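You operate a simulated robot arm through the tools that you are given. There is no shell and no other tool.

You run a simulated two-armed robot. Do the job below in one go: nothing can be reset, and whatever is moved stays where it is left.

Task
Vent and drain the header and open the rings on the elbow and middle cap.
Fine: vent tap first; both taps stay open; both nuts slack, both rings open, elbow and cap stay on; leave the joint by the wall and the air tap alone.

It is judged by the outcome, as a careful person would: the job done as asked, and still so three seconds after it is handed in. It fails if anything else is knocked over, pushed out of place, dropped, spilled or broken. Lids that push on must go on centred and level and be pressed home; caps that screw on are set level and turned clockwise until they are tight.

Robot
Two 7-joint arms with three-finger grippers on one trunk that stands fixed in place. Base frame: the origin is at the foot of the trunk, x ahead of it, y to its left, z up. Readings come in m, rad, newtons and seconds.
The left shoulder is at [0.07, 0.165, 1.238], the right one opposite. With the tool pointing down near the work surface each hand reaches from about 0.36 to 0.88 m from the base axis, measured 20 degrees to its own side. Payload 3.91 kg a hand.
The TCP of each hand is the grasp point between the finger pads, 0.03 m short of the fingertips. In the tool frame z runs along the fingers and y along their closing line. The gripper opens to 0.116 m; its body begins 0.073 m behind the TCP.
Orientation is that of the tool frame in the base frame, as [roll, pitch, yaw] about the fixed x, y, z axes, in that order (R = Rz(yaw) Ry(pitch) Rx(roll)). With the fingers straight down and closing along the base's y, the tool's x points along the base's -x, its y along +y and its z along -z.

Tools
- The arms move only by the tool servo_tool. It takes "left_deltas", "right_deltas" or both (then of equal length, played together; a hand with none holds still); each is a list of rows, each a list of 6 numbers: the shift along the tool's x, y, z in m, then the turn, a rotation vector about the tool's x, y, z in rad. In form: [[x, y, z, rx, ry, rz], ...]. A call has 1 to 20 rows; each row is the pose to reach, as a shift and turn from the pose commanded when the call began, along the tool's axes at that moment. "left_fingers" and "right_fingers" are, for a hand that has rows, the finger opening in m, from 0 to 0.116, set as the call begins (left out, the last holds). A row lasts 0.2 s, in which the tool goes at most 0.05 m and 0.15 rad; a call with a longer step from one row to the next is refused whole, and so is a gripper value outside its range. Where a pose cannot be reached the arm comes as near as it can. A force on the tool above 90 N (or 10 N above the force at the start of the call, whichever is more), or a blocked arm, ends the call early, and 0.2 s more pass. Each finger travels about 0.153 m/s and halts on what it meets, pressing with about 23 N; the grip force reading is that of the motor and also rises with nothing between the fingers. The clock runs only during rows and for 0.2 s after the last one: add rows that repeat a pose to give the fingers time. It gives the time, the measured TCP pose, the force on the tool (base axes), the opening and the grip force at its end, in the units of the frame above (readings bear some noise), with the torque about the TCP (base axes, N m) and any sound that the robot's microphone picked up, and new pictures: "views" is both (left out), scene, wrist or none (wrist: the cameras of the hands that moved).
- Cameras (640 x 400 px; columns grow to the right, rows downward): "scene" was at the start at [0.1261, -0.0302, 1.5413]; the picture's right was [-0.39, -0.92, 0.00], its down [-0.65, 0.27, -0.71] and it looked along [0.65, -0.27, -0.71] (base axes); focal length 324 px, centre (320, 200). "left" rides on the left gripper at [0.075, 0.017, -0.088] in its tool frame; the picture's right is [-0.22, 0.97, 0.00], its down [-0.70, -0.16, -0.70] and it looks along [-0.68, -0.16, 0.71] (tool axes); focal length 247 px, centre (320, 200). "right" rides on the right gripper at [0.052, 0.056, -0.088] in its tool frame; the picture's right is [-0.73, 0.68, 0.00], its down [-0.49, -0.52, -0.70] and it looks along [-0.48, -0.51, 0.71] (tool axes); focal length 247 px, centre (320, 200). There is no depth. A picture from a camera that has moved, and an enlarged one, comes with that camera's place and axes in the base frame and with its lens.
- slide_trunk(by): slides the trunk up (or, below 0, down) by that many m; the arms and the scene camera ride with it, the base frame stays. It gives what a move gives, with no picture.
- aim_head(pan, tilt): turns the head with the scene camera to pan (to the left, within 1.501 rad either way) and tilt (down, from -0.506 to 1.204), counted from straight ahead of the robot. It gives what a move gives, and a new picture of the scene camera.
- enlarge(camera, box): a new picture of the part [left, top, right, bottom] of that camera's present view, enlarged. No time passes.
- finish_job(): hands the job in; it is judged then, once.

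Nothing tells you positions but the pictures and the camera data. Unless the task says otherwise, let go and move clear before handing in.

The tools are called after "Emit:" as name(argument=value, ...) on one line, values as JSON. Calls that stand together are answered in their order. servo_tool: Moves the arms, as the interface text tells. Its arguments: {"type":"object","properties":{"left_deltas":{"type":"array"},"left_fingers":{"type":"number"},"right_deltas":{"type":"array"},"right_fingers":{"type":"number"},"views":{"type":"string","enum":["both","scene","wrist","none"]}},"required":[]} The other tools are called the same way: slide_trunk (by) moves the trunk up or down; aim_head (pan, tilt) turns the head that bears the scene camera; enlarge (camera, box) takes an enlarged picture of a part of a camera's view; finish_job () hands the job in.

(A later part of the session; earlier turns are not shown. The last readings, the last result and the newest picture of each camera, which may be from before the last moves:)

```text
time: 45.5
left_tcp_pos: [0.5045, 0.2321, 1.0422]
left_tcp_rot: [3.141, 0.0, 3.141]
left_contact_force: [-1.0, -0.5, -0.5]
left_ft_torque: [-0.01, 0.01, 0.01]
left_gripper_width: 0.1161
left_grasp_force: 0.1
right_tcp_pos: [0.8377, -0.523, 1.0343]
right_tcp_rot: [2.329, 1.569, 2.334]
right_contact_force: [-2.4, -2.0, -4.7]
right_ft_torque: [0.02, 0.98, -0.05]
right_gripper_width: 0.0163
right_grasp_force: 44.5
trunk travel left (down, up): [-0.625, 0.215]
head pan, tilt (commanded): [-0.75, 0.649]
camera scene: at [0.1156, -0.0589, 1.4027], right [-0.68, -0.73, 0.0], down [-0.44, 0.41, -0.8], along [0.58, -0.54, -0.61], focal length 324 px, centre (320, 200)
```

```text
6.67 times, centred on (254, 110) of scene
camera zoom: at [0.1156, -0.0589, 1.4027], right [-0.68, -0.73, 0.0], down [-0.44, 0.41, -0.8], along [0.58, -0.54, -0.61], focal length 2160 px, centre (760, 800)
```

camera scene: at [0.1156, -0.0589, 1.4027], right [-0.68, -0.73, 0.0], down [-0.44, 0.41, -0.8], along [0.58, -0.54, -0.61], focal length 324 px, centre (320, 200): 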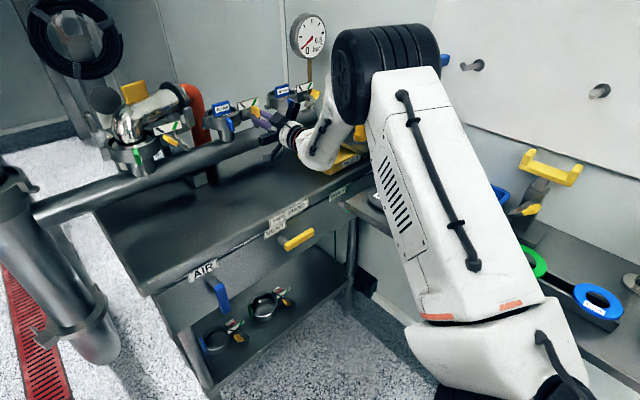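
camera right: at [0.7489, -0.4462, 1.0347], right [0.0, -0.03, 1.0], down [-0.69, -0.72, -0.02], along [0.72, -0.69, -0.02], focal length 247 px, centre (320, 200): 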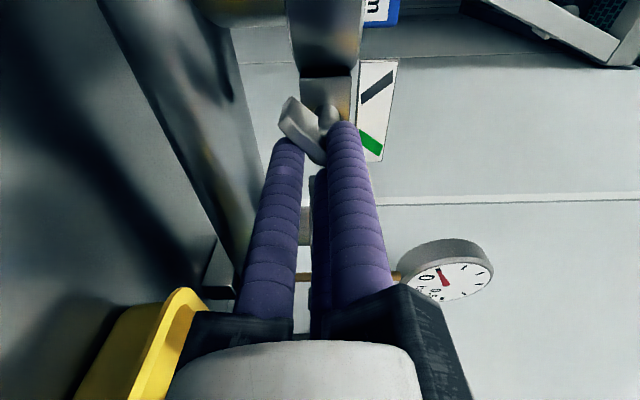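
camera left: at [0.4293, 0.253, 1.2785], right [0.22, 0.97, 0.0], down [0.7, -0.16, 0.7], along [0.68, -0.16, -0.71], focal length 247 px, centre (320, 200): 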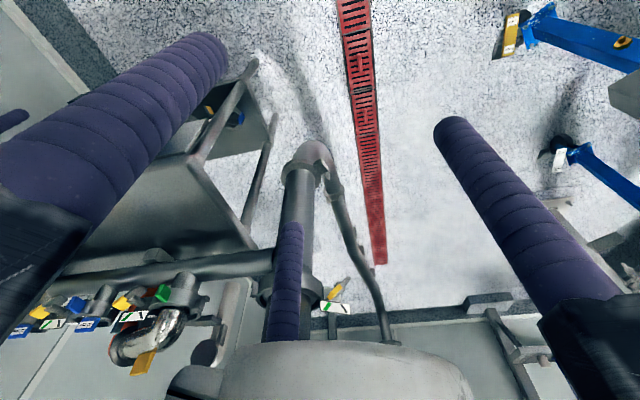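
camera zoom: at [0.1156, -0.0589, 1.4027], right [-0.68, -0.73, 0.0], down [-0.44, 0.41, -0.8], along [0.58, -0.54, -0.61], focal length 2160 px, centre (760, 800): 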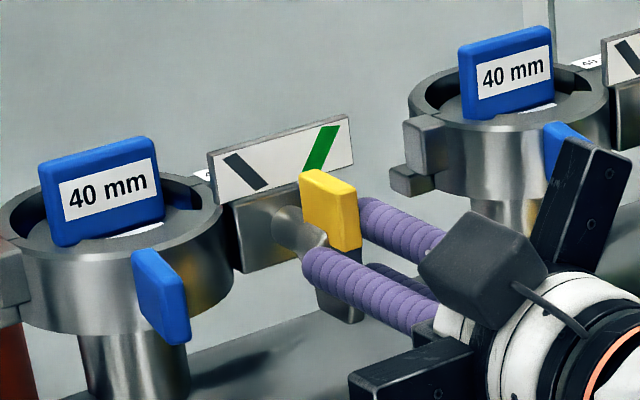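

Emit:
servo_tool(right_deltas=[[-0.0006, 0.0, 0, 0, 0, -0.13], [-0.0012, 0.0002, 0, 0, 0, -0.26], [-0.0017, 0.0003, 0, 0, 0, -0.39], [-0.0023, 0.0006, 0, 0, 0, -0.52], [-0.0028, 0.0009, 0, 0, 0, -0.65], [-0.0033, 0.0013, 0, 0, 0, -0.79]], views="both")

Emit:
enlarge(camera="scene", box=[206, 80, 302, 140])

Emit:
enlarge(camera="right", box=[240, 60, 400, 160])

```text
time: 46.9
left_tcp_pos: [0.5065, 0.2299, 1.0421]
left_tcp_rot: [3.139, 0.0, -3.142]
left_contact_force: [0.2, -0.3, 0.5]
left_ft_torque: [0.0, -0.02, -0.01]
left_gripper_width: 0.1159
left_grasp_force: 0.1
right_tcp_pos: [0.8366, -0.5232, 1.037]
right_tcp_rot: [-1.571, 0.782, -1.566]
right_contact_force: [0.7, -8.7, -6.4]
right_ft_torque: [-0.04, 0.79, -0.9]
right_gripper_width: 0.0167
right_grasp_force: 45.1
trunk travel left (down, up): [-0.625, 0.215]
head pan, tilt (commanded): [-0.75, 0.649]
camera scene: at [0.1159, -0.0598, 1.4026], right [-0.68, -0.73, 0.0], down [-0.44, 0.41, -0.8], along [0.58, -0.54, -0.61], focal length 324 px, centre (320, 200)
camera right: at [0.7497, -0.5218, 0.9617], right [-0.01, 1.0, 0.03], down [-0.7, -0.03, 0.71], along [0.71, -0.02, 0.7], focal length 247 px, centre (320, 200)
```

scene: 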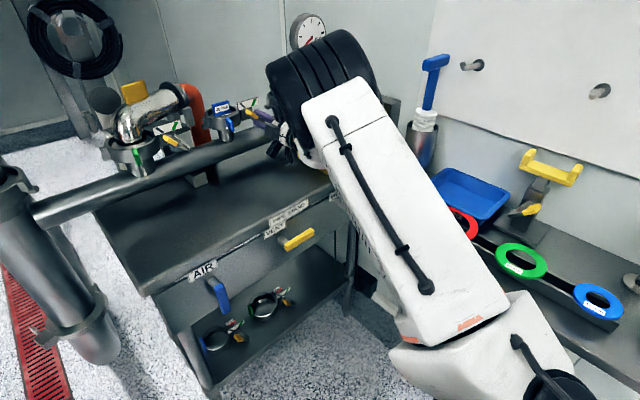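
right: 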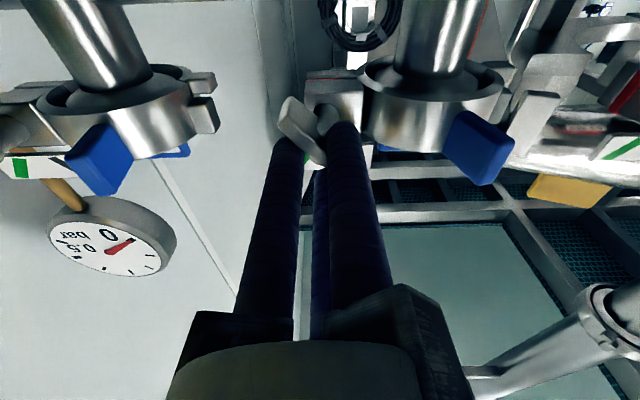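

```text
6.67 times, centred on (254, 110) of scene
camera zoom: at [0.1159, -0.0598, 1.4026], right [-0.68, -0.73, 0.0], down [-0.44, 0.41, -0.8], along [0.58, -0.54, -0.61], focal length 2160 px, centre (760, 800)
```

zoom: 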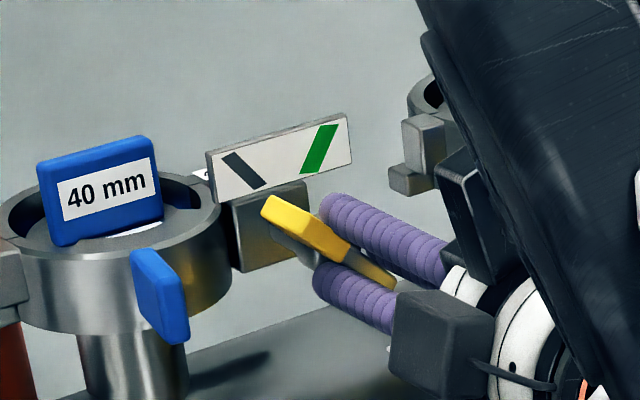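

```text
4.00 times, centred on (320, 110) of right
camera zoom: at [0.7497, -0.5218, 0.9617], right [-0.01, 1.0, 0.03], down [-0.7, -0.03, 0.71], along [0.71, -0.02, 0.7], focal length 988 px, centre (320, 560)
```

zoom: 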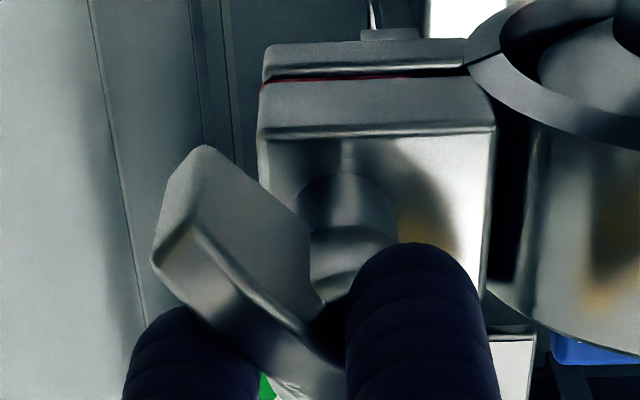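

The middle nut is now on the grey mark with its red band showing. I'll release it, back off, and unwind the wrist.

Emit:
servo_tool(right_deltas=[[0, 0, 0, 0, 0, 0], [0, 0, 0, 0, 0, 0], [0, 0, -0.02, 0, 0, 0], [0, 0, -0.055, 0, 0, 0], [0, 0, -0.055, 0, 0, 0.14], [0, 0, -0.055, 0, 0, 0.28], [0, 0, -0.055, 0, 0, 0.42], [0, 0, -0.055, 0, 0, 0.56], [0, 0, -0.055, 0, 0, 0.7], [0, 0, -0.055, 0, 0, 0.78]], right_fingers=0.044, views="both")

Emit:
enlarge(camera="scene", box=[190, 80, 318, 160])

Emit:
enlarge(camera="right", box=[200, 0, 440, 150])

```text
time: 49.0
left_tcp_pos: [0.5044, 0.2325, 1.0424]
left_tcp_rot: [-3.141, 0.001, 3.141]
left_contact_force: [-0.4, -0.2, 0.0]
left_ft_torque: [0.02, 0.0, 0.01]
left_gripper_width: 0.1161
left_grasp_force: 0.0
right_tcp_pos: [0.783, -0.5212, 1.0393]
right_tcp_rot: [-1.394, 1.564, -1.385]
right_contact_force: [0.0, 0.0, 0.3]
right_ft_torque: [-0.02, 0.01, -0.04]
right_gripper_width: 0.044
right_grasp_force: 0.0
trunk travel left (down, up): [-0.625, 0.215]
head pan, tilt (commanded): [-0.75, 0.649]
camera scene: at [0.1146, -0.058, 1.4028], right [-0.68, -0.73, 0.0], down [-0.44, 0.41, -0.8], along [0.58, -0.54, -0.6], focal length 324 px, centre (320, 200)
camera right: at [0.694, -0.4671, 0.9867], right [-0.01, 0.68, 0.73], down [-0.7, -0.53, 0.49], along [0.72, -0.5, 0.48], focal length 247 px, centre (320, 200)
```

scene: 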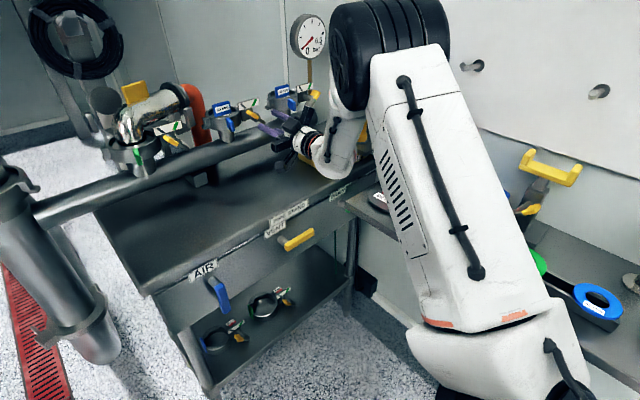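
right: 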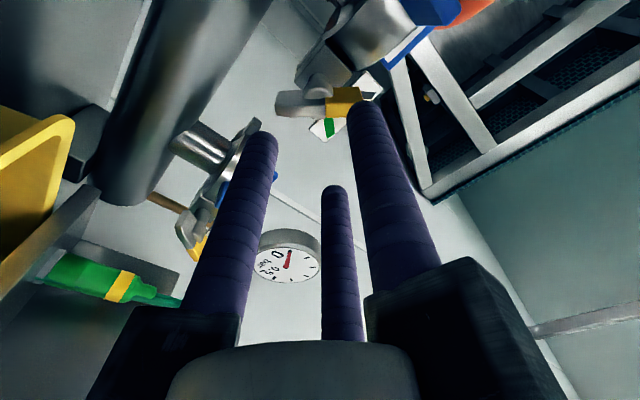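

```text
5.00 times, centred on (254, 120) of scene
camera zoom: at [0.1146, -0.058, 1.4028], right [-0.68, -0.73, 0.0], down [-0.44, 0.41, -0.8], along [0.58, -0.54, -0.6], focal length 1620 px, centre (650, 600)
```

zoom: 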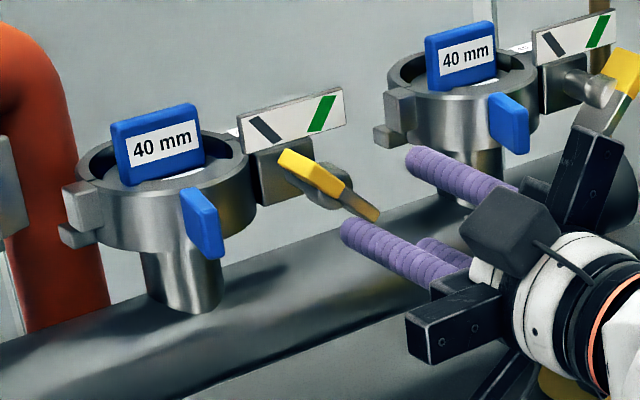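

```text
2.67 times, centred on (320, 75) of right
camera zoom: at [0.694, -0.4671, 0.9867], right [-0.01, 0.68, 0.73], down [-0.7, -0.53, 0.49], along [0.72, -0.5, 0.48], focal length 659 px, centre (320, 533)
```

zoom: 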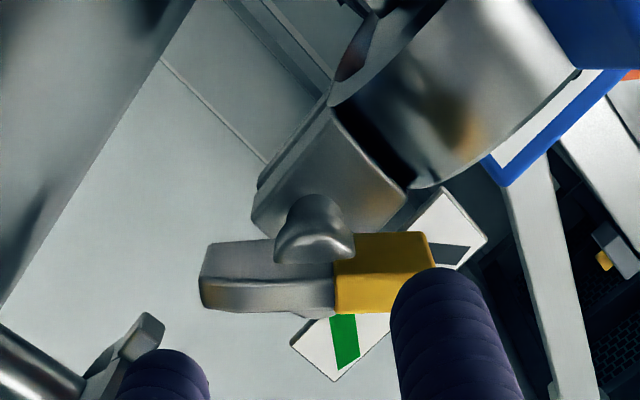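

Both nuts are slack and their red bands show. To open the rings I'll try pushing the coloured tab from its right side: ring hinge on the left, nut on the right. I'll close the fingers and position them to the right of the middle cap's blue tab, still in front of it.

Emit:
servo_tool(right_deltas=[[0, 0, -0.015, 0, 0, 0], [-0.0024, 0.03, -0.015, 0, 0, 0], [-0.0047, 0.0547, -0.015, 0, 0, 0], [-0.0047, 0.0547, 0.01, 0, 0, 0]], right_fingers=0.0, views="both")

Emit:
enlarge(camera="right", box=[200, 0, 440, 150])

Emit:
enlarge(camera="scene", box=[190, 80, 318, 160])

```text
time: 50.0
left_tcp_pos: [0.5058, 0.2312, 1.0412]
left_tcp_rot: [-3.141, -0.002, -3.141]
left_contact_force: [0.5, -0.1, -0.1]
left_ft_torque: [0.05, 0.04, -0.06]
left_gripper_width: 0.1162
left_grasp_force: 0.0
right_tcp_pos: [0.7934, -0.4681, 1.0446]
right_tcp_rot: [-1.578, 1.565, -1.572]
right_contact_force: [0.3, 0.3, 0.5]
right_ft_torque: [0.01, 0.02, 0.03]
right_gripper_width: 0.0096
right_grasp_force: 22.8
trunk travel left (down, up): [-0.625, 0.215]
head pan, tilt (commanded): [-0.75, 0.649]
camera scene: at [0.1163, -0.0587, 1.4026], right [-0.68, -0.73, 0.0], down [-0.44, 0.41, -0.8], along [0.58, -0.54, -0.61], focal length 324 px, centre (320, 200)
camera right: at [0.704, -0.4129, 0.9909], right [0.0, 0.69, 0.73], down [-0.7, -0.52, 0.49], along [0.72, -0.5, 0.48], focal length 247 px, centre (320, 200)
```

scene: 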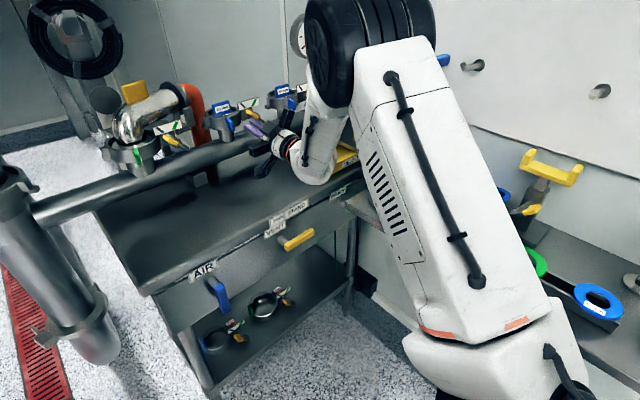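
right: 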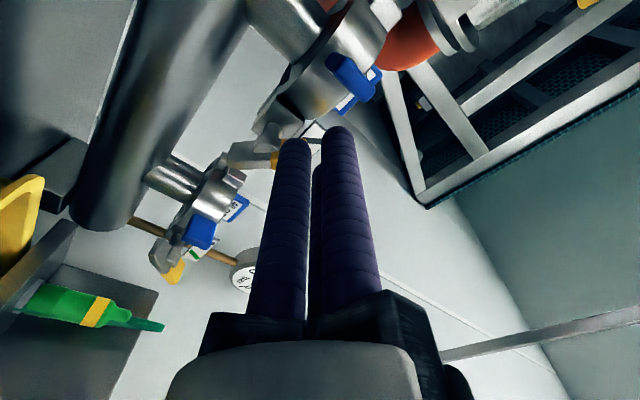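

```text
2.67 times, centred on (320, 75) of right
camera zoom: at [0.704, -0.4129, 0.9909], right [0.0, 0.69, 0.73], down [-0.7, -0.52, 0.49], along [0.72, -0.5, 0.48], focal length 659 px, centre (320, 533)
```

zoom: 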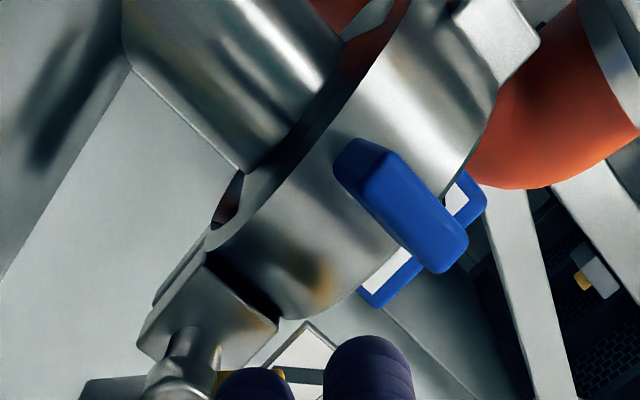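

```text
5.00 times, centred on (254, 120) of scene
camera zoom: at [0.1163, -0.0587, 1.4026], right [-0.68, -0.73, 0.0], down [-0.44, 0.41, -0.8], along [0.58, -0.54, -0.61], focal length 1620 px, centre (650, 600)
```

zoom: 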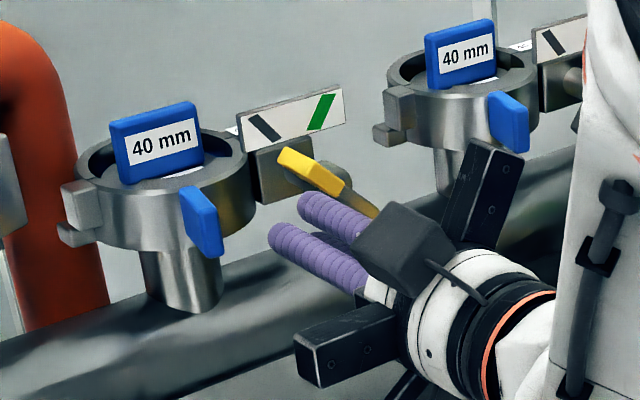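

The blue tab is at about (0.85,-0.434), z 1.02–1.055, and the closed fingers sit 8 mm to its right. I'll move in beside it and then nudge it left.

Emit:
servo_tool(right_deltas=[[0, 0, 0.015, 0, 0, 0], [0, 0, 0.03, 0, 0, 0]], views="wrist")

Emit:
enlarge(camera="right", box=[220, 40, 460, 190])

Emit:
enlarge(camera="scene", box=[190, 80, 318, 160])

```text
time: 50.6
left_tcp_pos: [0.5061, 0.2324, 1.0411]
left_tcp_rot: [3.141, 0.001, -3.141]
left_contact_force: [-0.5, -0.4, -0.2]
left_ft_torque: [0.01, 0.04, 0.0]
left_gripper_width: 0.1161
left_grasp_force: 0.1
right_tcp_pos: [0.8225, -0.4659, 1.0447]
right_tcp_rot: [-1.486, 1.563, -1.477]
right_contact_force: [-1.0, -0.4, -0.2]
right_ft_torque: [0.02, 0.0, 0.02]
right_gripper_width: 0.0095
right_grasp_force: 23.2
trunk travel left (down, up): [-0.625, 0.215]
head pan, tilt (commanded): [-0.75, 0.649]
camera right: at [0.7336, -0.412, 0.9908], right [-0.01, 0.69, 0.73], down [-0.7, -0.52, 0.49], along [0.72, -0.5, 0.48], focal length 247 px, centre (320, 200)
```

right: 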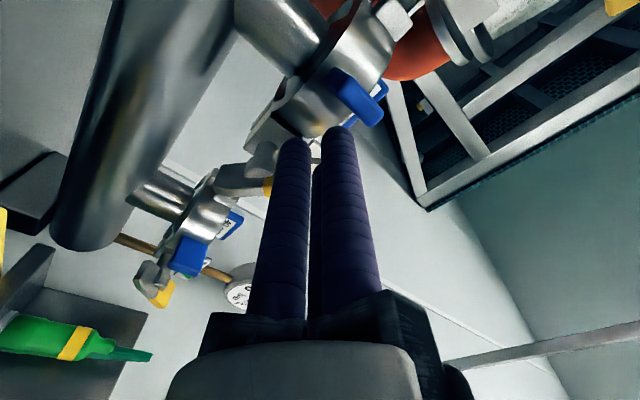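

```text
2.67 times, centred on (340, 115) of right
camera zoom: at [0.7336, -0.412, 0.9908], right [-0.01, 0.69, 0.73], down [-0.7, -0.52, 0.49], along [0.72, -0.5, 0.48], focal length 659 px, centre (267, 427)
```

zoom: 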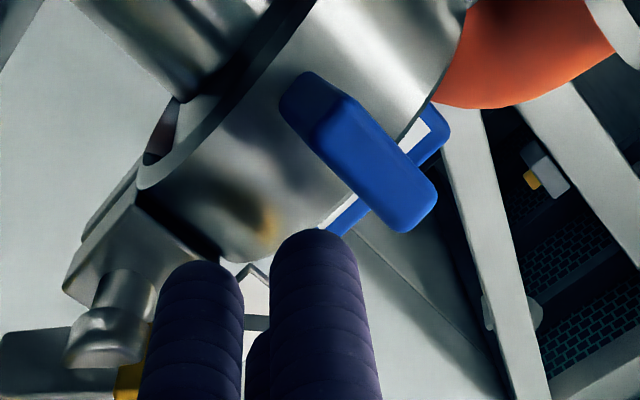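

```text
5.00 times, centred on (254, 120) of scene
camera zoom: at [0.1154, -0.0581, 1.4028], right [-0.68, -0.73, 0.0], down [-0.44, 0.41, -0.8], along [0.58, -0.54, -0.61], focal length 1620 px, centre (650, 600)
```

zoom: 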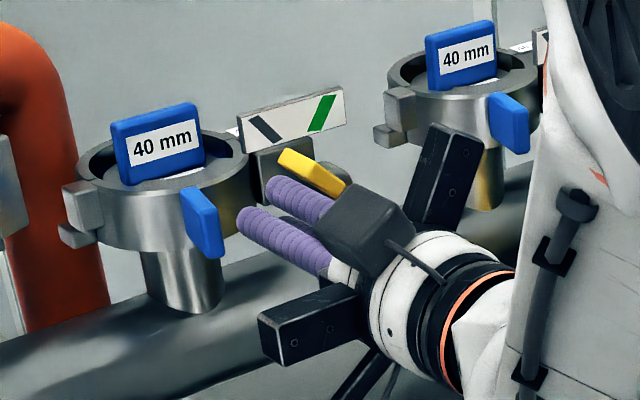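

Emit:
servo_tool(right_deltas=[[0.008, 0.004, 0, 0, 0, 0], [0.008, 0.01, 0, 0, 0, 0], [0.008, 0.016, 0, 0, 0, 0], [0.008, 0.022, 0, 0, 0, 0]], views="wrist")

Emit:
enlarge(camera="right", box=[220, 40, 460, 190])

Emit:
enlarge(camera="scene", box=[190, 80, 318, 160])

```text
time: 51.6
left_tcp_pos: [0.5026, 0.2334, 1.0436]
left_tcp_rot: [3.14, 0.002, -3.141]
left_contact_force: [0.1, -0.1, -0.4]
left_ft_torque: [-0.03, 0.01, 0.0]
left_gripper_width: 0.116
left_grasp_force: 0.0
right_tcp_pos: [0.8213, -0.4432, 1.0382]
right_tcp_rot: [-1.1, 1.562, -1.09]
right_contact_force: [-18.8, -2.2, 1.9]
right_ft_torque: [0.05, -0.05, 0.1]
right_gripper_width: 0.009
right_grasp_force: 23.1
trunk travel left (down, up): [-0.625, 0.215]
head pan, tilt (commanded): [-0.75, 0.649]
camera right: at [0.7324, -0.3887, 0.9845], right [-0.01, 0.69, 0.73], down [-0.7, -0.53, 0.49], along [0.72, -0.5, 0.48], focal length 247 px, centre (320, 200)
```

right: 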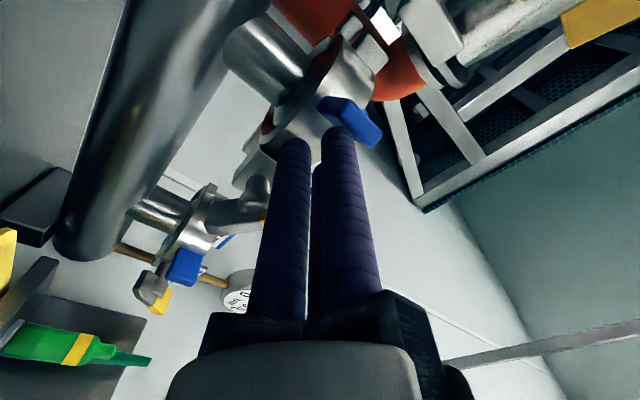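

```text
2.67 times, centred on (340, 115) of right
camera zoom: at [0.7324, -0.3887, 0.9845], right [-0.01, 0.69, 0.73], down [-0.7, -0.53, 0.49], along [0.72, -0.5, 0.48], focal length 659 px, centre (267, 427)
```

zoom: 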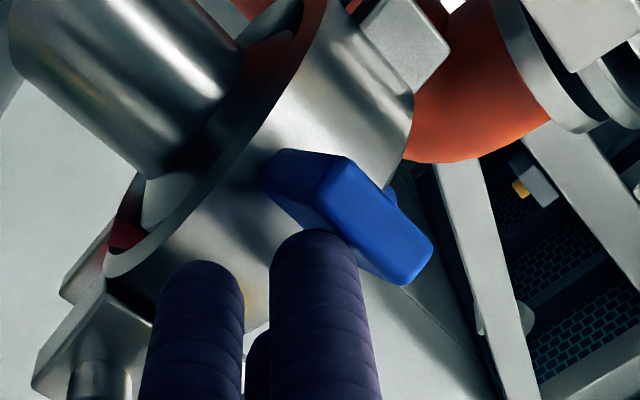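

```text
5.00 times, centred on (254, 120) of scene
camera zoom: at [0.1125, -0.0579, 1.4031], right [-0.68, -0.73, 0.0], down [-0.44, 0.41, -0.8], along [0.58, -0.54, -0.6], focal length 1620 px, centre (650, 600)
```

zoom: 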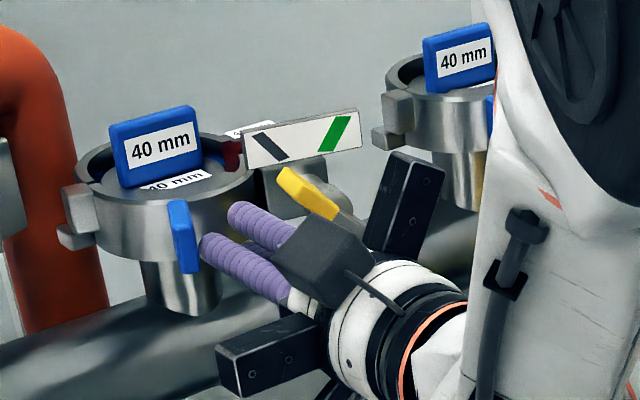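

The tab drives the front half of the ring, carrying the nut, plate and tab, out on its left hinge near (0.908,-0.394), and a gap is opening at the nut side. I'll follow that arc, turning the hand with it.

Emit:
servo_tool(right_deltas=[[0, 0.0007, -0.0045, 0, 0, 0], [0, 0.0128, -0.0101, 0.131, 0, 0], [0, 0.0257, -0.0141, 0.262, 0, 0], [0, 0.0388, -0.0165, 0.393, 0, 0], [0, 0.0523, -0.017, 0.524, 0, 0]], views="both")

Emit:
enlarge(camera="right", box=[200, 40, 440, 190])

Emit:
enlarge(camera="scene", box=[170, 70, 330, 170])

```text
time: 52.9
left_tcp_pos: [0.5042, 0.2334, 1.041]
left_tcp_rot: [-3.14, -0.001, 3.141]
left_contact_force: [0.0, 0.6, -0.3]
left_ft_torque: [-0.03, 0.0, 0.0]
left_gripper_width: 0.1159
left_grasp_force: 0.0
right_tcp_pos: [0.8049, -0.3902, 1.0359]
right_tcp_rot: [-1.006, 1.56, -1.521]
right_contact_force: [0.1, -0.1, 1.6]
right_ft_torque: [-0.01, 0.0, 0.0]
right_gripper_width: 0.0096
right_grasp_force: 23.2
trunk travel left (down, up): [-0.625, 0.215]
head pan, tilt (commanded): [-0.75, 0.649]
camera scene: at [0.115, -0.0559, 1.4029], right [-0.68, -0.73, 0.0], down [-0.44, 0.41, -0.8], along [0.58, -0.54, -0.6], focal length 324 px, centre (320, 200)
camera right: at [0.756, -0.2992, 0.9823], right [0.34, 0.6, 0.73], down [-0.87, -0.1, 0.49], along [0.37, -0.79, 0.48], focal length 247 px, centre (320, 200)
```

scene: 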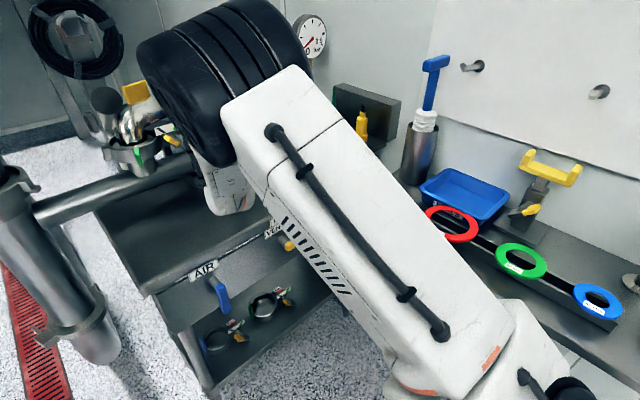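
right: 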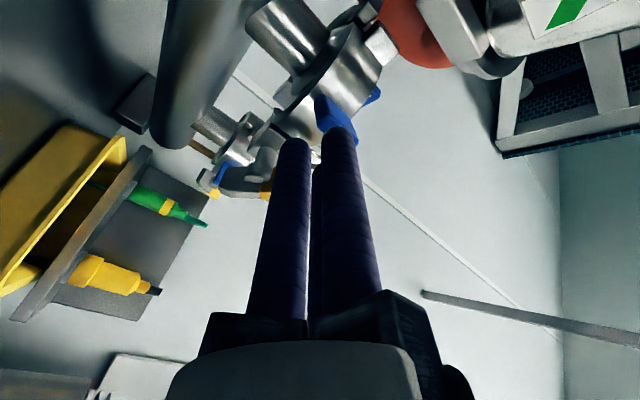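

```text
2.67 times, centred on (320, 115) of right
camera zoom: at [0.756, -0.2992, 0.9823], right [0.34, 0.6, 0.73], down [-0.87, -0.1, 0.49], along [0.37, -0.79, 0.48], focal length 659 px, centre (320, 427)
```

zoom: 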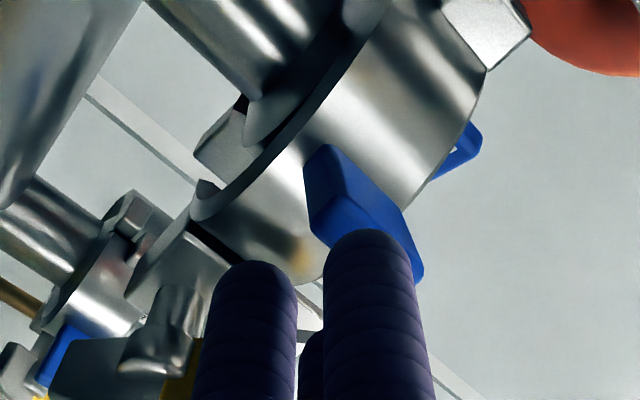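

```text
4.00 times, centred on (250, 120) of scene
camera zoom: at [0.115, -0.0559, 1.4029], right [-0.68, -0.73, 0.0], down [-0.44, 0.41, -0.8], along [0.58, -0.54, -0.6], focal length 1296 px, centre (600, 520)
```

zoom: 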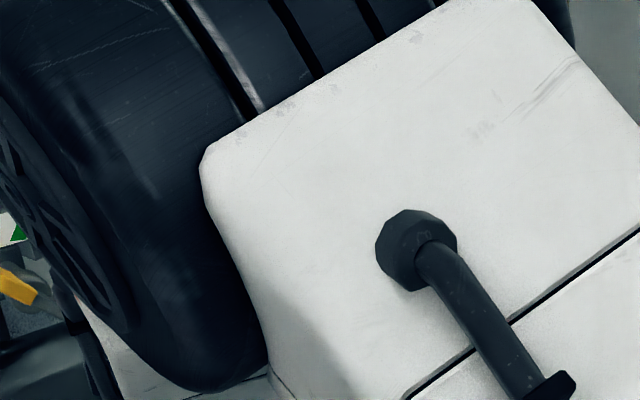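

The jaw is following with no load. I'll push a bit further along the arc without turning the hand more, so the hand stays clear of the elbow's fittings.

Emit:
servo_tool(right_deltas=[[0, 0.0092, -0.0041, 0, 0, 0], [0, 0.0193, -0.0065, 0, 0, 0], [0, 0.03, -0.0081, 0, 0, 0]], views="wrist")

Emit:
enlarge(camera="right", box=[200, 40, 440, 190])

```text
time: 53.6
left_tcp_pos: [0.5039, 0.2324, 1.0418]
left_tcp_rot: [-3.14, 0.0, 3.141]
left_contact_force: [-0.6, 0.5, -0.6]
left_ft_torque: [-0.01, -0.02, 0.0]
left_gripper_width: 0.1158
left_grasp_force: 0.0
right_tcp_pos: [0.8121, -0.3608, 1.0347]
right_tcp_rot: [-0.882, 1.561, -1.396]
right_contact_force: [-0.3, -0.4, 0.1]
right_ft_torque: [-0.03, 0.0, 0.0]
right_gripper_width: 0.0091
right_grasp_force: 23.0
trunk travel left (down, up): [-0.625, 0.215]
head pan, tilt (commanded): [-0.75, 0.649]
camera right: at [0.7637, -0.2696, 0.9813], right [0.34, 0.6, 0.73], down [-0.87, -0.11, 0.49], along [0.37, -0.79, 0.48], focal length 247 px, centre (320, 200)
```

right: 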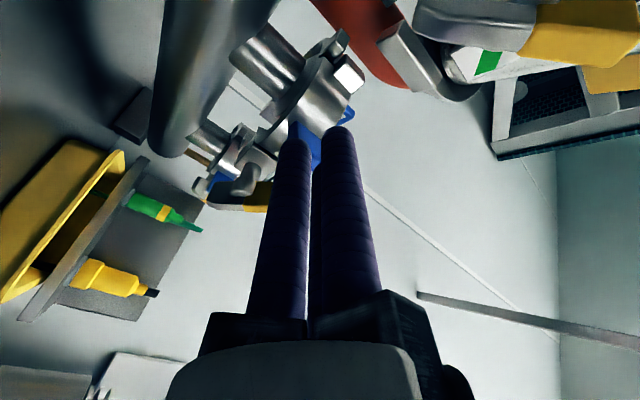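

```text
2.67 times, centred on (320, 115) of right
camera zoom: at [0.7637, -0.2696, 0.9813], right [0.34, 0.6, 0.73], down [-0.87, -0.11, 0.49], along [0.37, -0.79, 0.48], focal length 659 px, centre (320, 427)
```

zoom: 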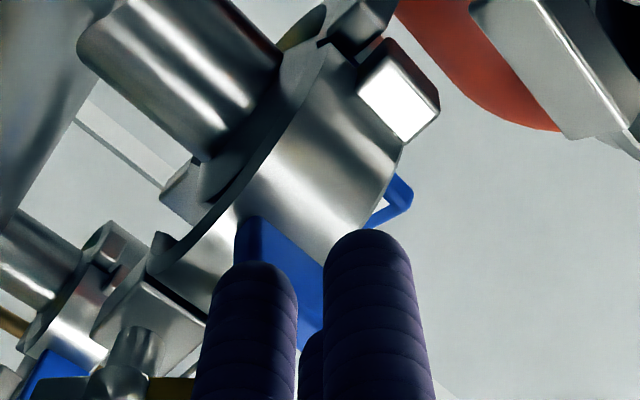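

The fingers slipped out in front of the tab with the jaw at roughly 25–30° open. I'll back off, square the hand up again and look before re-engaging deeper.

Emit:
servo_tool(right_deltas=[[0, 0.0, -0.04, 0, 0, 0], [0, -0.0408, -0.0307, -0.1, 0, 0], [0, -0.0675, -0.0269, -0.24, 0, 0], [0, -0.0796, -0.0199, -0.38, 0, 0], [0, -0.0796, -0.0199, -0.524, 0, 0]], views="both")

Emit:
enlarge(camera="right", box=[200, 0, 440, 150])

Emit:
enlarge(camera="scene", box=[170, 70, 330, 170])

```text
time: 54.9
left_tcp_pos: [0.5036, 0.2319, 1.0408]
left_tcp_rot: [3.138, -0.002, 3.141]
left_contact_force: [0.2, -0.5, -0.2]
left_ft_torque: [0.04, 0.01, 0.0]
left_gripper_width: 0.1161
left_grasp_force: 0.0
right_tcp_pos: [0.7561, -0.4229, 1.0329]
right_tcp_rot: [-1.215, 1.564, -1.209]
right_contact_force: [0.6, -0.5, -0.3]
right_ft_torque: [0.01, 0.0, -0.01]
right_gripper_width: 0.0092
right_grasp_force: 22.6
trunk travel left (down, up): [-0.625, 0.215]
head pan, tilt (commanded): [-0.75, 0.649]
camera scene: at [0.1148, -0.0596, 1.4027], right [-0.68, -0.73, 0.0], down [-0.44, 0.41, -0.8], along [0.58, -0.54, -0.61], focal length 324 px, centre (320, 200)
camera right: at [0.6671, -0.3682, 0.9811], right [-0.01, 0.68, 0.73], down [-0.7, -0.53, 0.49], along [0.72, -0.5, 0.48], focal length 247 px, centre (320, 200)
```

scene: 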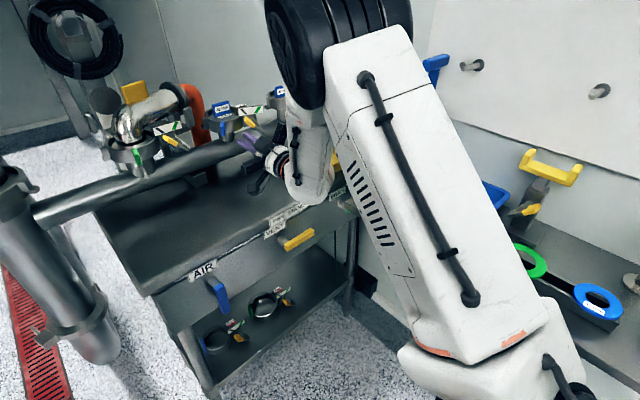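
right: 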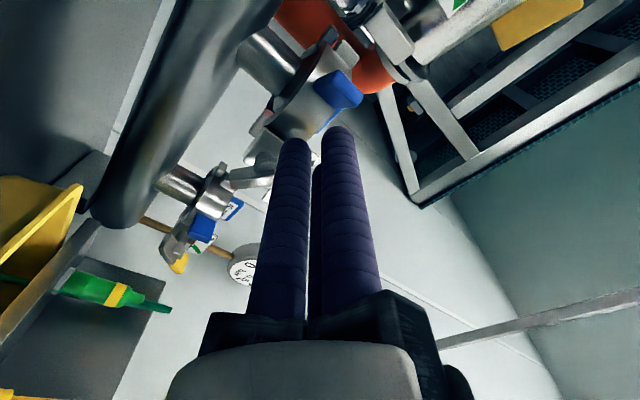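

```text
2.67 times, centred on (320, 75) of right
camera zoom: at [0.6671, -0.3682, 0.9811], right [-0.01, 0.68, 0.73], down [-0.7, -0.53, 0.49], along [0.72, -0.5, 0.48], focal length 659 px, centre (320, 533)
```

zoom: 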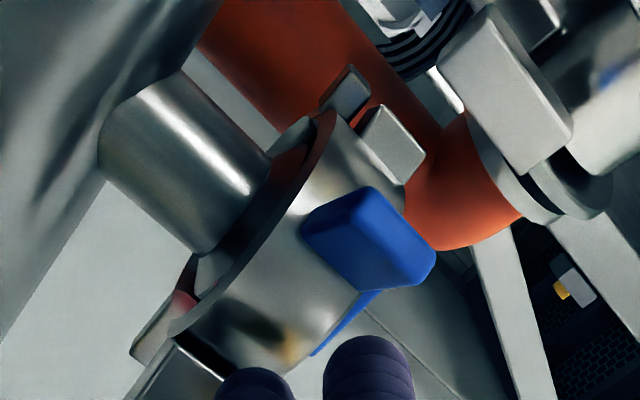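

```text
4.00 times, centred on (250, 120) of scene
camera zoom: at [0.1148, -0.0596, 1.4027], right [-0.68, -0.73, 0.0], down [-0.44, 0.41, -0.8], along [0.58, -0.54, -0.61], focal length 1296 px, centre (600, 520)
```

zoom: 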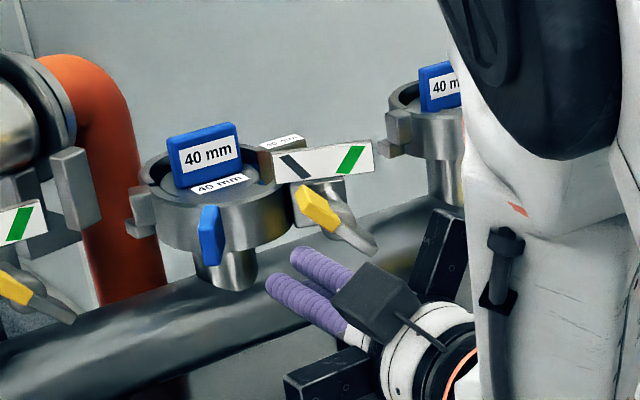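

The middle ring is about 20° open and the cap is undisturbed. A better push point is the right end of the swung-out jaw (the mark plate's end), with the finger lying alongside it. I'll move around to its right.

Emit:
servo_tool(right_deltas=[[-0.02, -0.03, -0.015, 0, 0, 0], [-0.037, -0.065, -0.015, 0, 0, 0], [-0.037, -0.11, -0.015, 0, 0, 0], [-0.037, -0.152, -0.015, 0, 0, 0], [-0.037, -0.152, 0.02, 0, 0, 0], [-0.037, -0.152, 0.05, 0, 0, 0]], views="both")

Emit:
enlarge(camera="right", box=[200, 0, 440, 150])

Emit:
enlarge(camera="scene", box=[190, 70, 318, 150])

```text
time: 56.2
left_tcp_pos: [0.5056, 0.2321, 1.0404]
left_tcp_rot: [3.141, 0.001, 3.141]
left_contact_force: [0.8, -0.6, 0.3]
left_ft_torque: [0.0, 0.0, -0.01]
left_gripper_width: 0.116
left_grasp_force: 0.0
right_tcp_pos: [0.8077, -0.5747, 1.0739]
right_tcp_rot: [-1.437, 1.564, -1.43]
right_contact_force: [-0.3, -0.5, -0.6]
right_ft_torque: [-0.02, -0.01, 0.07]
right_gripper_width: 0.0093
right_grasp_force: 22.9
trunk travel left (down, up): [-0.625, 0.215]
head pan, tilt (commanded): [-0.75, 0.649]
camera scene: at [0.1154, -0.0588, 1.4027], right [-0.68, -0.73, 0.0], down [-0.44, 0.41, -0.8], along [0.58, -0.54, -0.61], focal length 324 px, centre (320, 200)
camera right: at [0.7188, -0.52, 1.0207], right [-0.01, 0.69, 0.73], down [-0.7, -0.52, 0.49], along [0.72, -0.5, 0.48], focal length 247 px, centre (320, 200)
```

scene: 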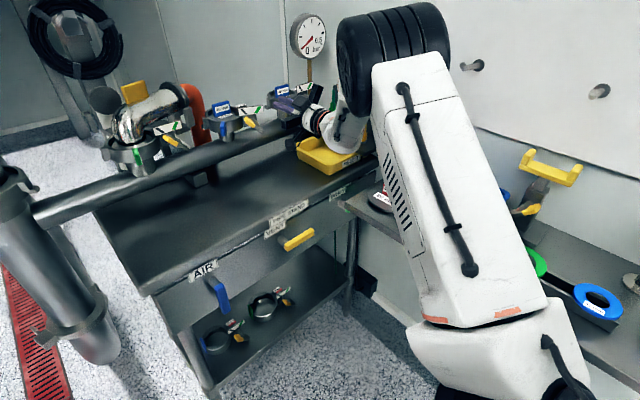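
right: 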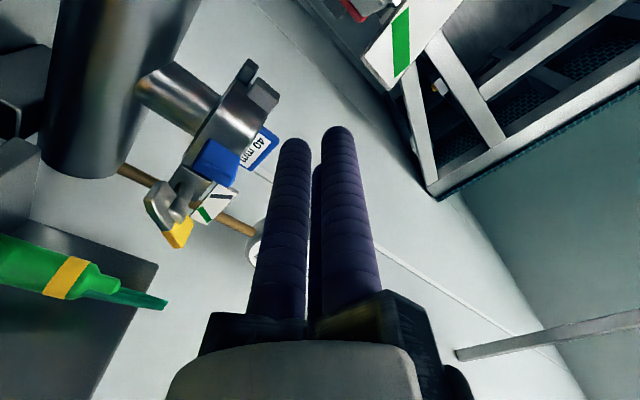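

```text
2.67 times, centred on (320, 75) of right
camera zoom: at [0.7188, -0.52, 1.0207], right [-0.01, 0.69, 0.73], down [-0.7, -0.52, 0.49], along [0.72, -0.5, 0.48], focal length 659 px, centre (320, 533)
```

zoom: 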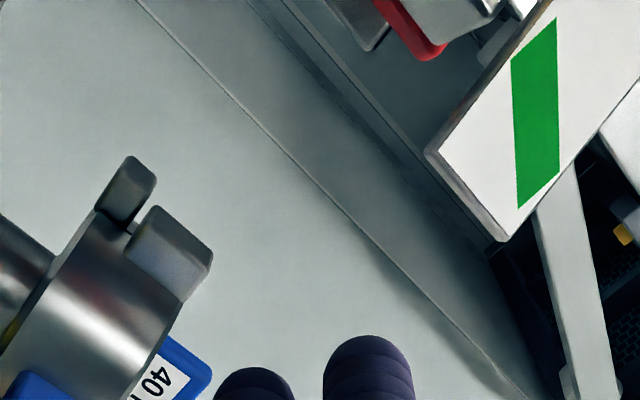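

```text
5.00 times, centred on (254, 110) of scene
camera zoom: at [0.1154, -0.0588, 1.4027], right [-0.68, -0.73, 0.0], down [-0.44, 0.41, -0.8], along [0.58, -0.54, -0.61], focal length 1620 px, centre (650, 650)
```

zoom: 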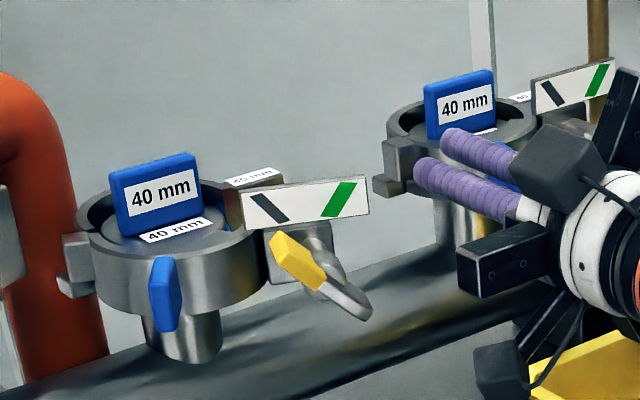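

The plate's right end is at (0.837,-0.523) as predicted, so the hinge is near (0.937,-0.396) and the jaw is about 20° open. I'll slide the finger in beside the plate end and push it left.

Emit:
servo_tool(right_deltas=[[-0.003, 0.0, 0.022, 0, 0, 0], [-0.003, 0.02, 0.022, 0, 0, 0], [-0.003, 0.032, 0.02, 0, 0, 0], [-0.003, 0.044, 0.014, 0, 0, 0], [-0.003, 0.056, 0.008, 0, 0, 0], [-0.003, 0.068, 0.004, 0, 0, 0], [-0.003, 0.08, 0.0, 0, 0, 0]], views="both")

Emit:
enlarge(camera="right", box=[200, 40, 440, 190])

Emit:
enlarge(camera="scene", box=[190, 70, 318, 150])

```text
time: 57.9
left_tcp_pos: [0.5036, 0.2344, 1.0414]
left_tcp_rot: [3.14, -0.002, -3.141]
left_contact_force: [-0.1, 0.2, 0.3]
left_ft_torque: [0.0, -0.01, 0.02]
left_gripper_width: 0.1161
left_grasp_force: 0.1
right_tcp_pos: [0.8055, -0.4919, 1.0782]
right_tcp_rot: [-1.366, 1.562, -1.357]
right_contact_force: [-0.5, -0.2, 0.2]
right_ft_torque: [0.01, 0.01, 0.01]
right_gripper_width: 0.0093
right_grasp_force: 23.0
trunk travel left (down, up): [-0.625, 0.215]
head pan, tilt (commanded): [-0.75, 0.649]
camera scene: at [0.1143, -0.0572, 1.4029], right [-0.68, -0.73, 0.0], down [-0.44, 0.41, -0.8], along [0.58, -0.54, -0.6], focal length 324 px, centre (320, 200)
camera right: at [0.7162, -0.4374, 1.0245], right [-0.01, 0.69, 0.73], down [-0.7, -0.53, 0.49], along [0.72, -0.5, 0.48], focal length 247 px, centre (320, 200)
```

scene: 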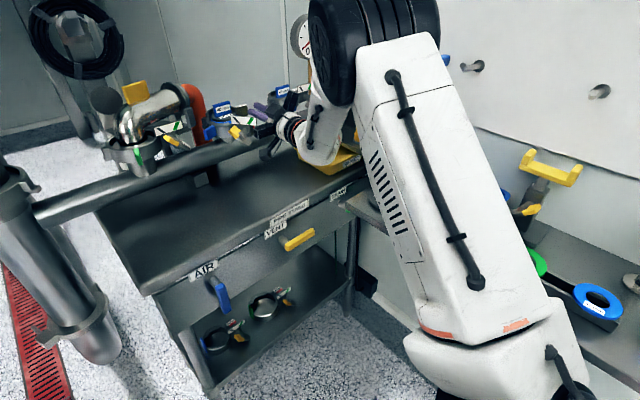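
right: 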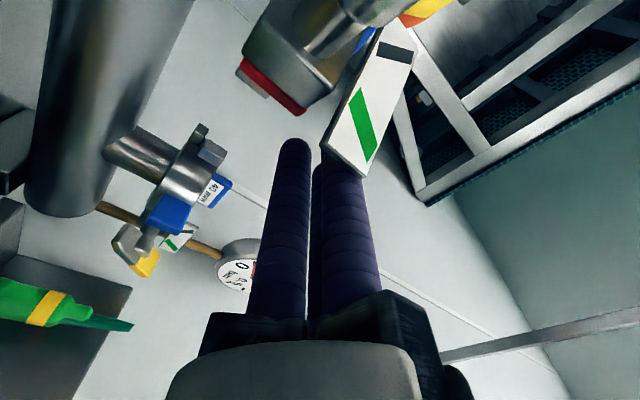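

```text
2.67 times, centred on (320, 115) of right
camera zoom: at [0.7162, -0.4374, 1.0245], right [-0.01, 0.69, 0.73], down [-0.7, -0.53, 0.49], along [0.72, -0.5, 0.48], focal length 659 px, centre (320, 427)
```

zoom: 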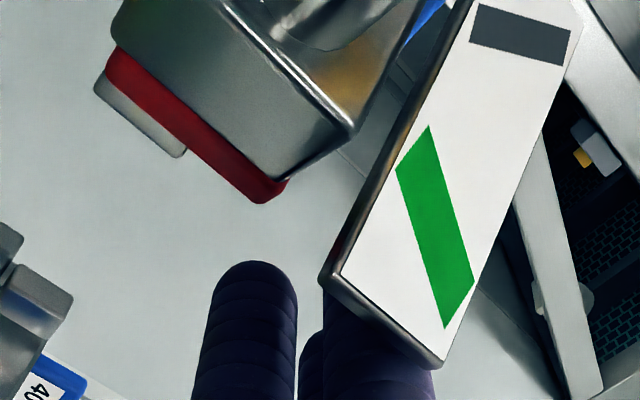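

```text
5.00 times, centred on (254, 110) of scene
camera zoom: at [0.1143, -0.0572, 1.4029], right [-0.68, -0.73, 0.0], down [-0.44, 0.41, -0.8], along [0.58, -0.54, -0.6], focal length 1620 px, centre (650, 650)
```

zoom: 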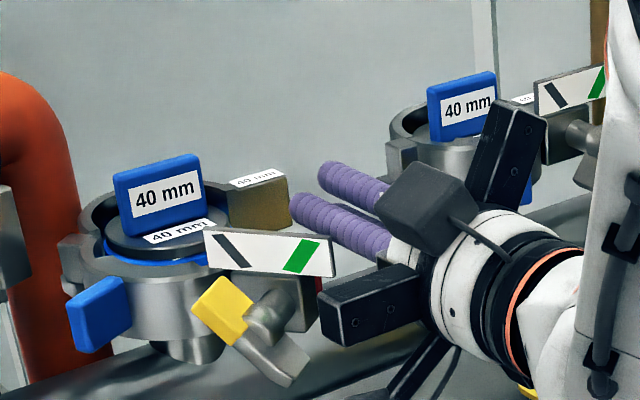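

The jaw is swinging open nicely, now around 45°. I'll push on to roughly 60° and stop there so its tab stays clear of the elbow's nut.

Emit:
servo_tool(right_deltas=[[0, 0.012, -0.003, 0, 0, 0], [0, 0.024, -0.006, 0, 0, 0], [0, 0.036, -0.01, 0, 0, 0]], views="both")

Emit:
enlarge(camera="scene", box=[170, 70, 330, 170])

Emit:
enlarge(camera="right", box=[240, 0, 560, 200])

```text
time: 58.6
left_tcp_pos: [0.5038, 0.2325, 1.0409]
left_tcp_rot: [3.141, 0.001, -3.141]
left_contact_force: [-0.1, -0.8, 0.2]
left_ft_torque: [0.01, 0.01, -0.02]
left_gripper_width: 0.1161
left_grasp_force: 0.1
right_tcp_pos: [0.7966, -0.4556, 1.0769]
right_tcp_rot: [-1.471, 1.564, -1.465]
right_contact_force: [0.1, 0.4, 0.0]
right_ft_torque: [0.02, -0.02, -0.05]
right_gripper_width: 0.0094
right_grasp_force: 23.4
trunk travel left (down, up): [-0.625, 0.215]
head pan, tilt (commanded): [-0.75, 0.649]
camera scene: at [0.1144, -0.0575, 1.4029], right [-0.68, -0.73, 0.0], down [-0.44, 0.41, -0.8], along [0.58, -0.54, -0.6], focal length 324 px, centre (320, 200)
camera right: at [0.7064, -0.4023, 1.0236], right [-0.01, 0.69, 0.73], down [-0.7, -0.52, 0.49], along [0.72, -0.5, 0.48], focal length 247 px, centre (320, 200)
```

scene: 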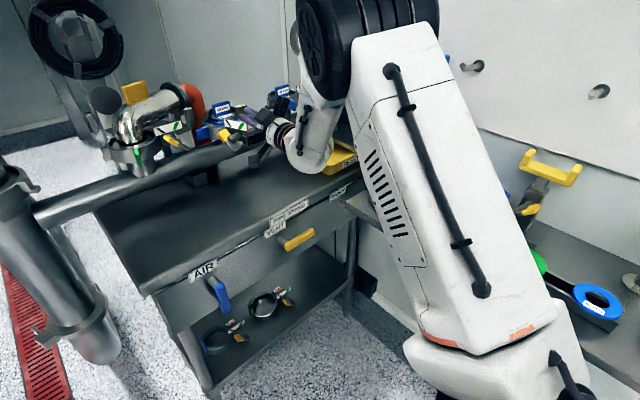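
right: 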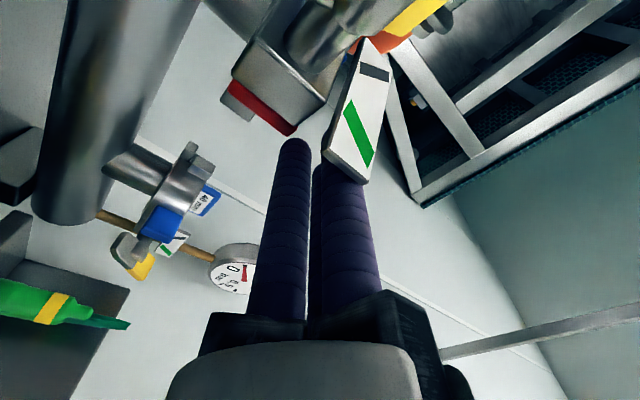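

```text
4.00 times, centred on (250, 120) of scene
camera zoom: at [0.1144, -0.0575, 1.4029], right [-0.68, -0.73, 0.0], down [-0.44, 0.41, -0.8], along [0.58, -0.54, -0.6], focal length 1296 px, centre (600, 520)
```

zoom: 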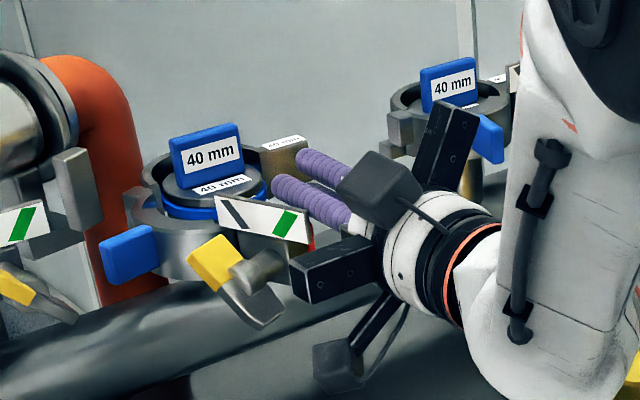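

```text
2.00 times, centred on (400, 100) of right
camera zoom: at [0.7064, -0.4023, 1.0236], right [-0.01, 0.69, 0.73], down [-0.7, -0.52, 0.49], along [0.72, -0.5, 0.48], focal length 494 px, centre (160, 400)
```

zoom: 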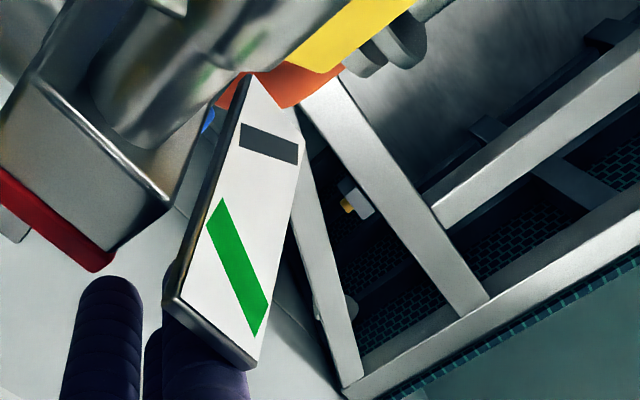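

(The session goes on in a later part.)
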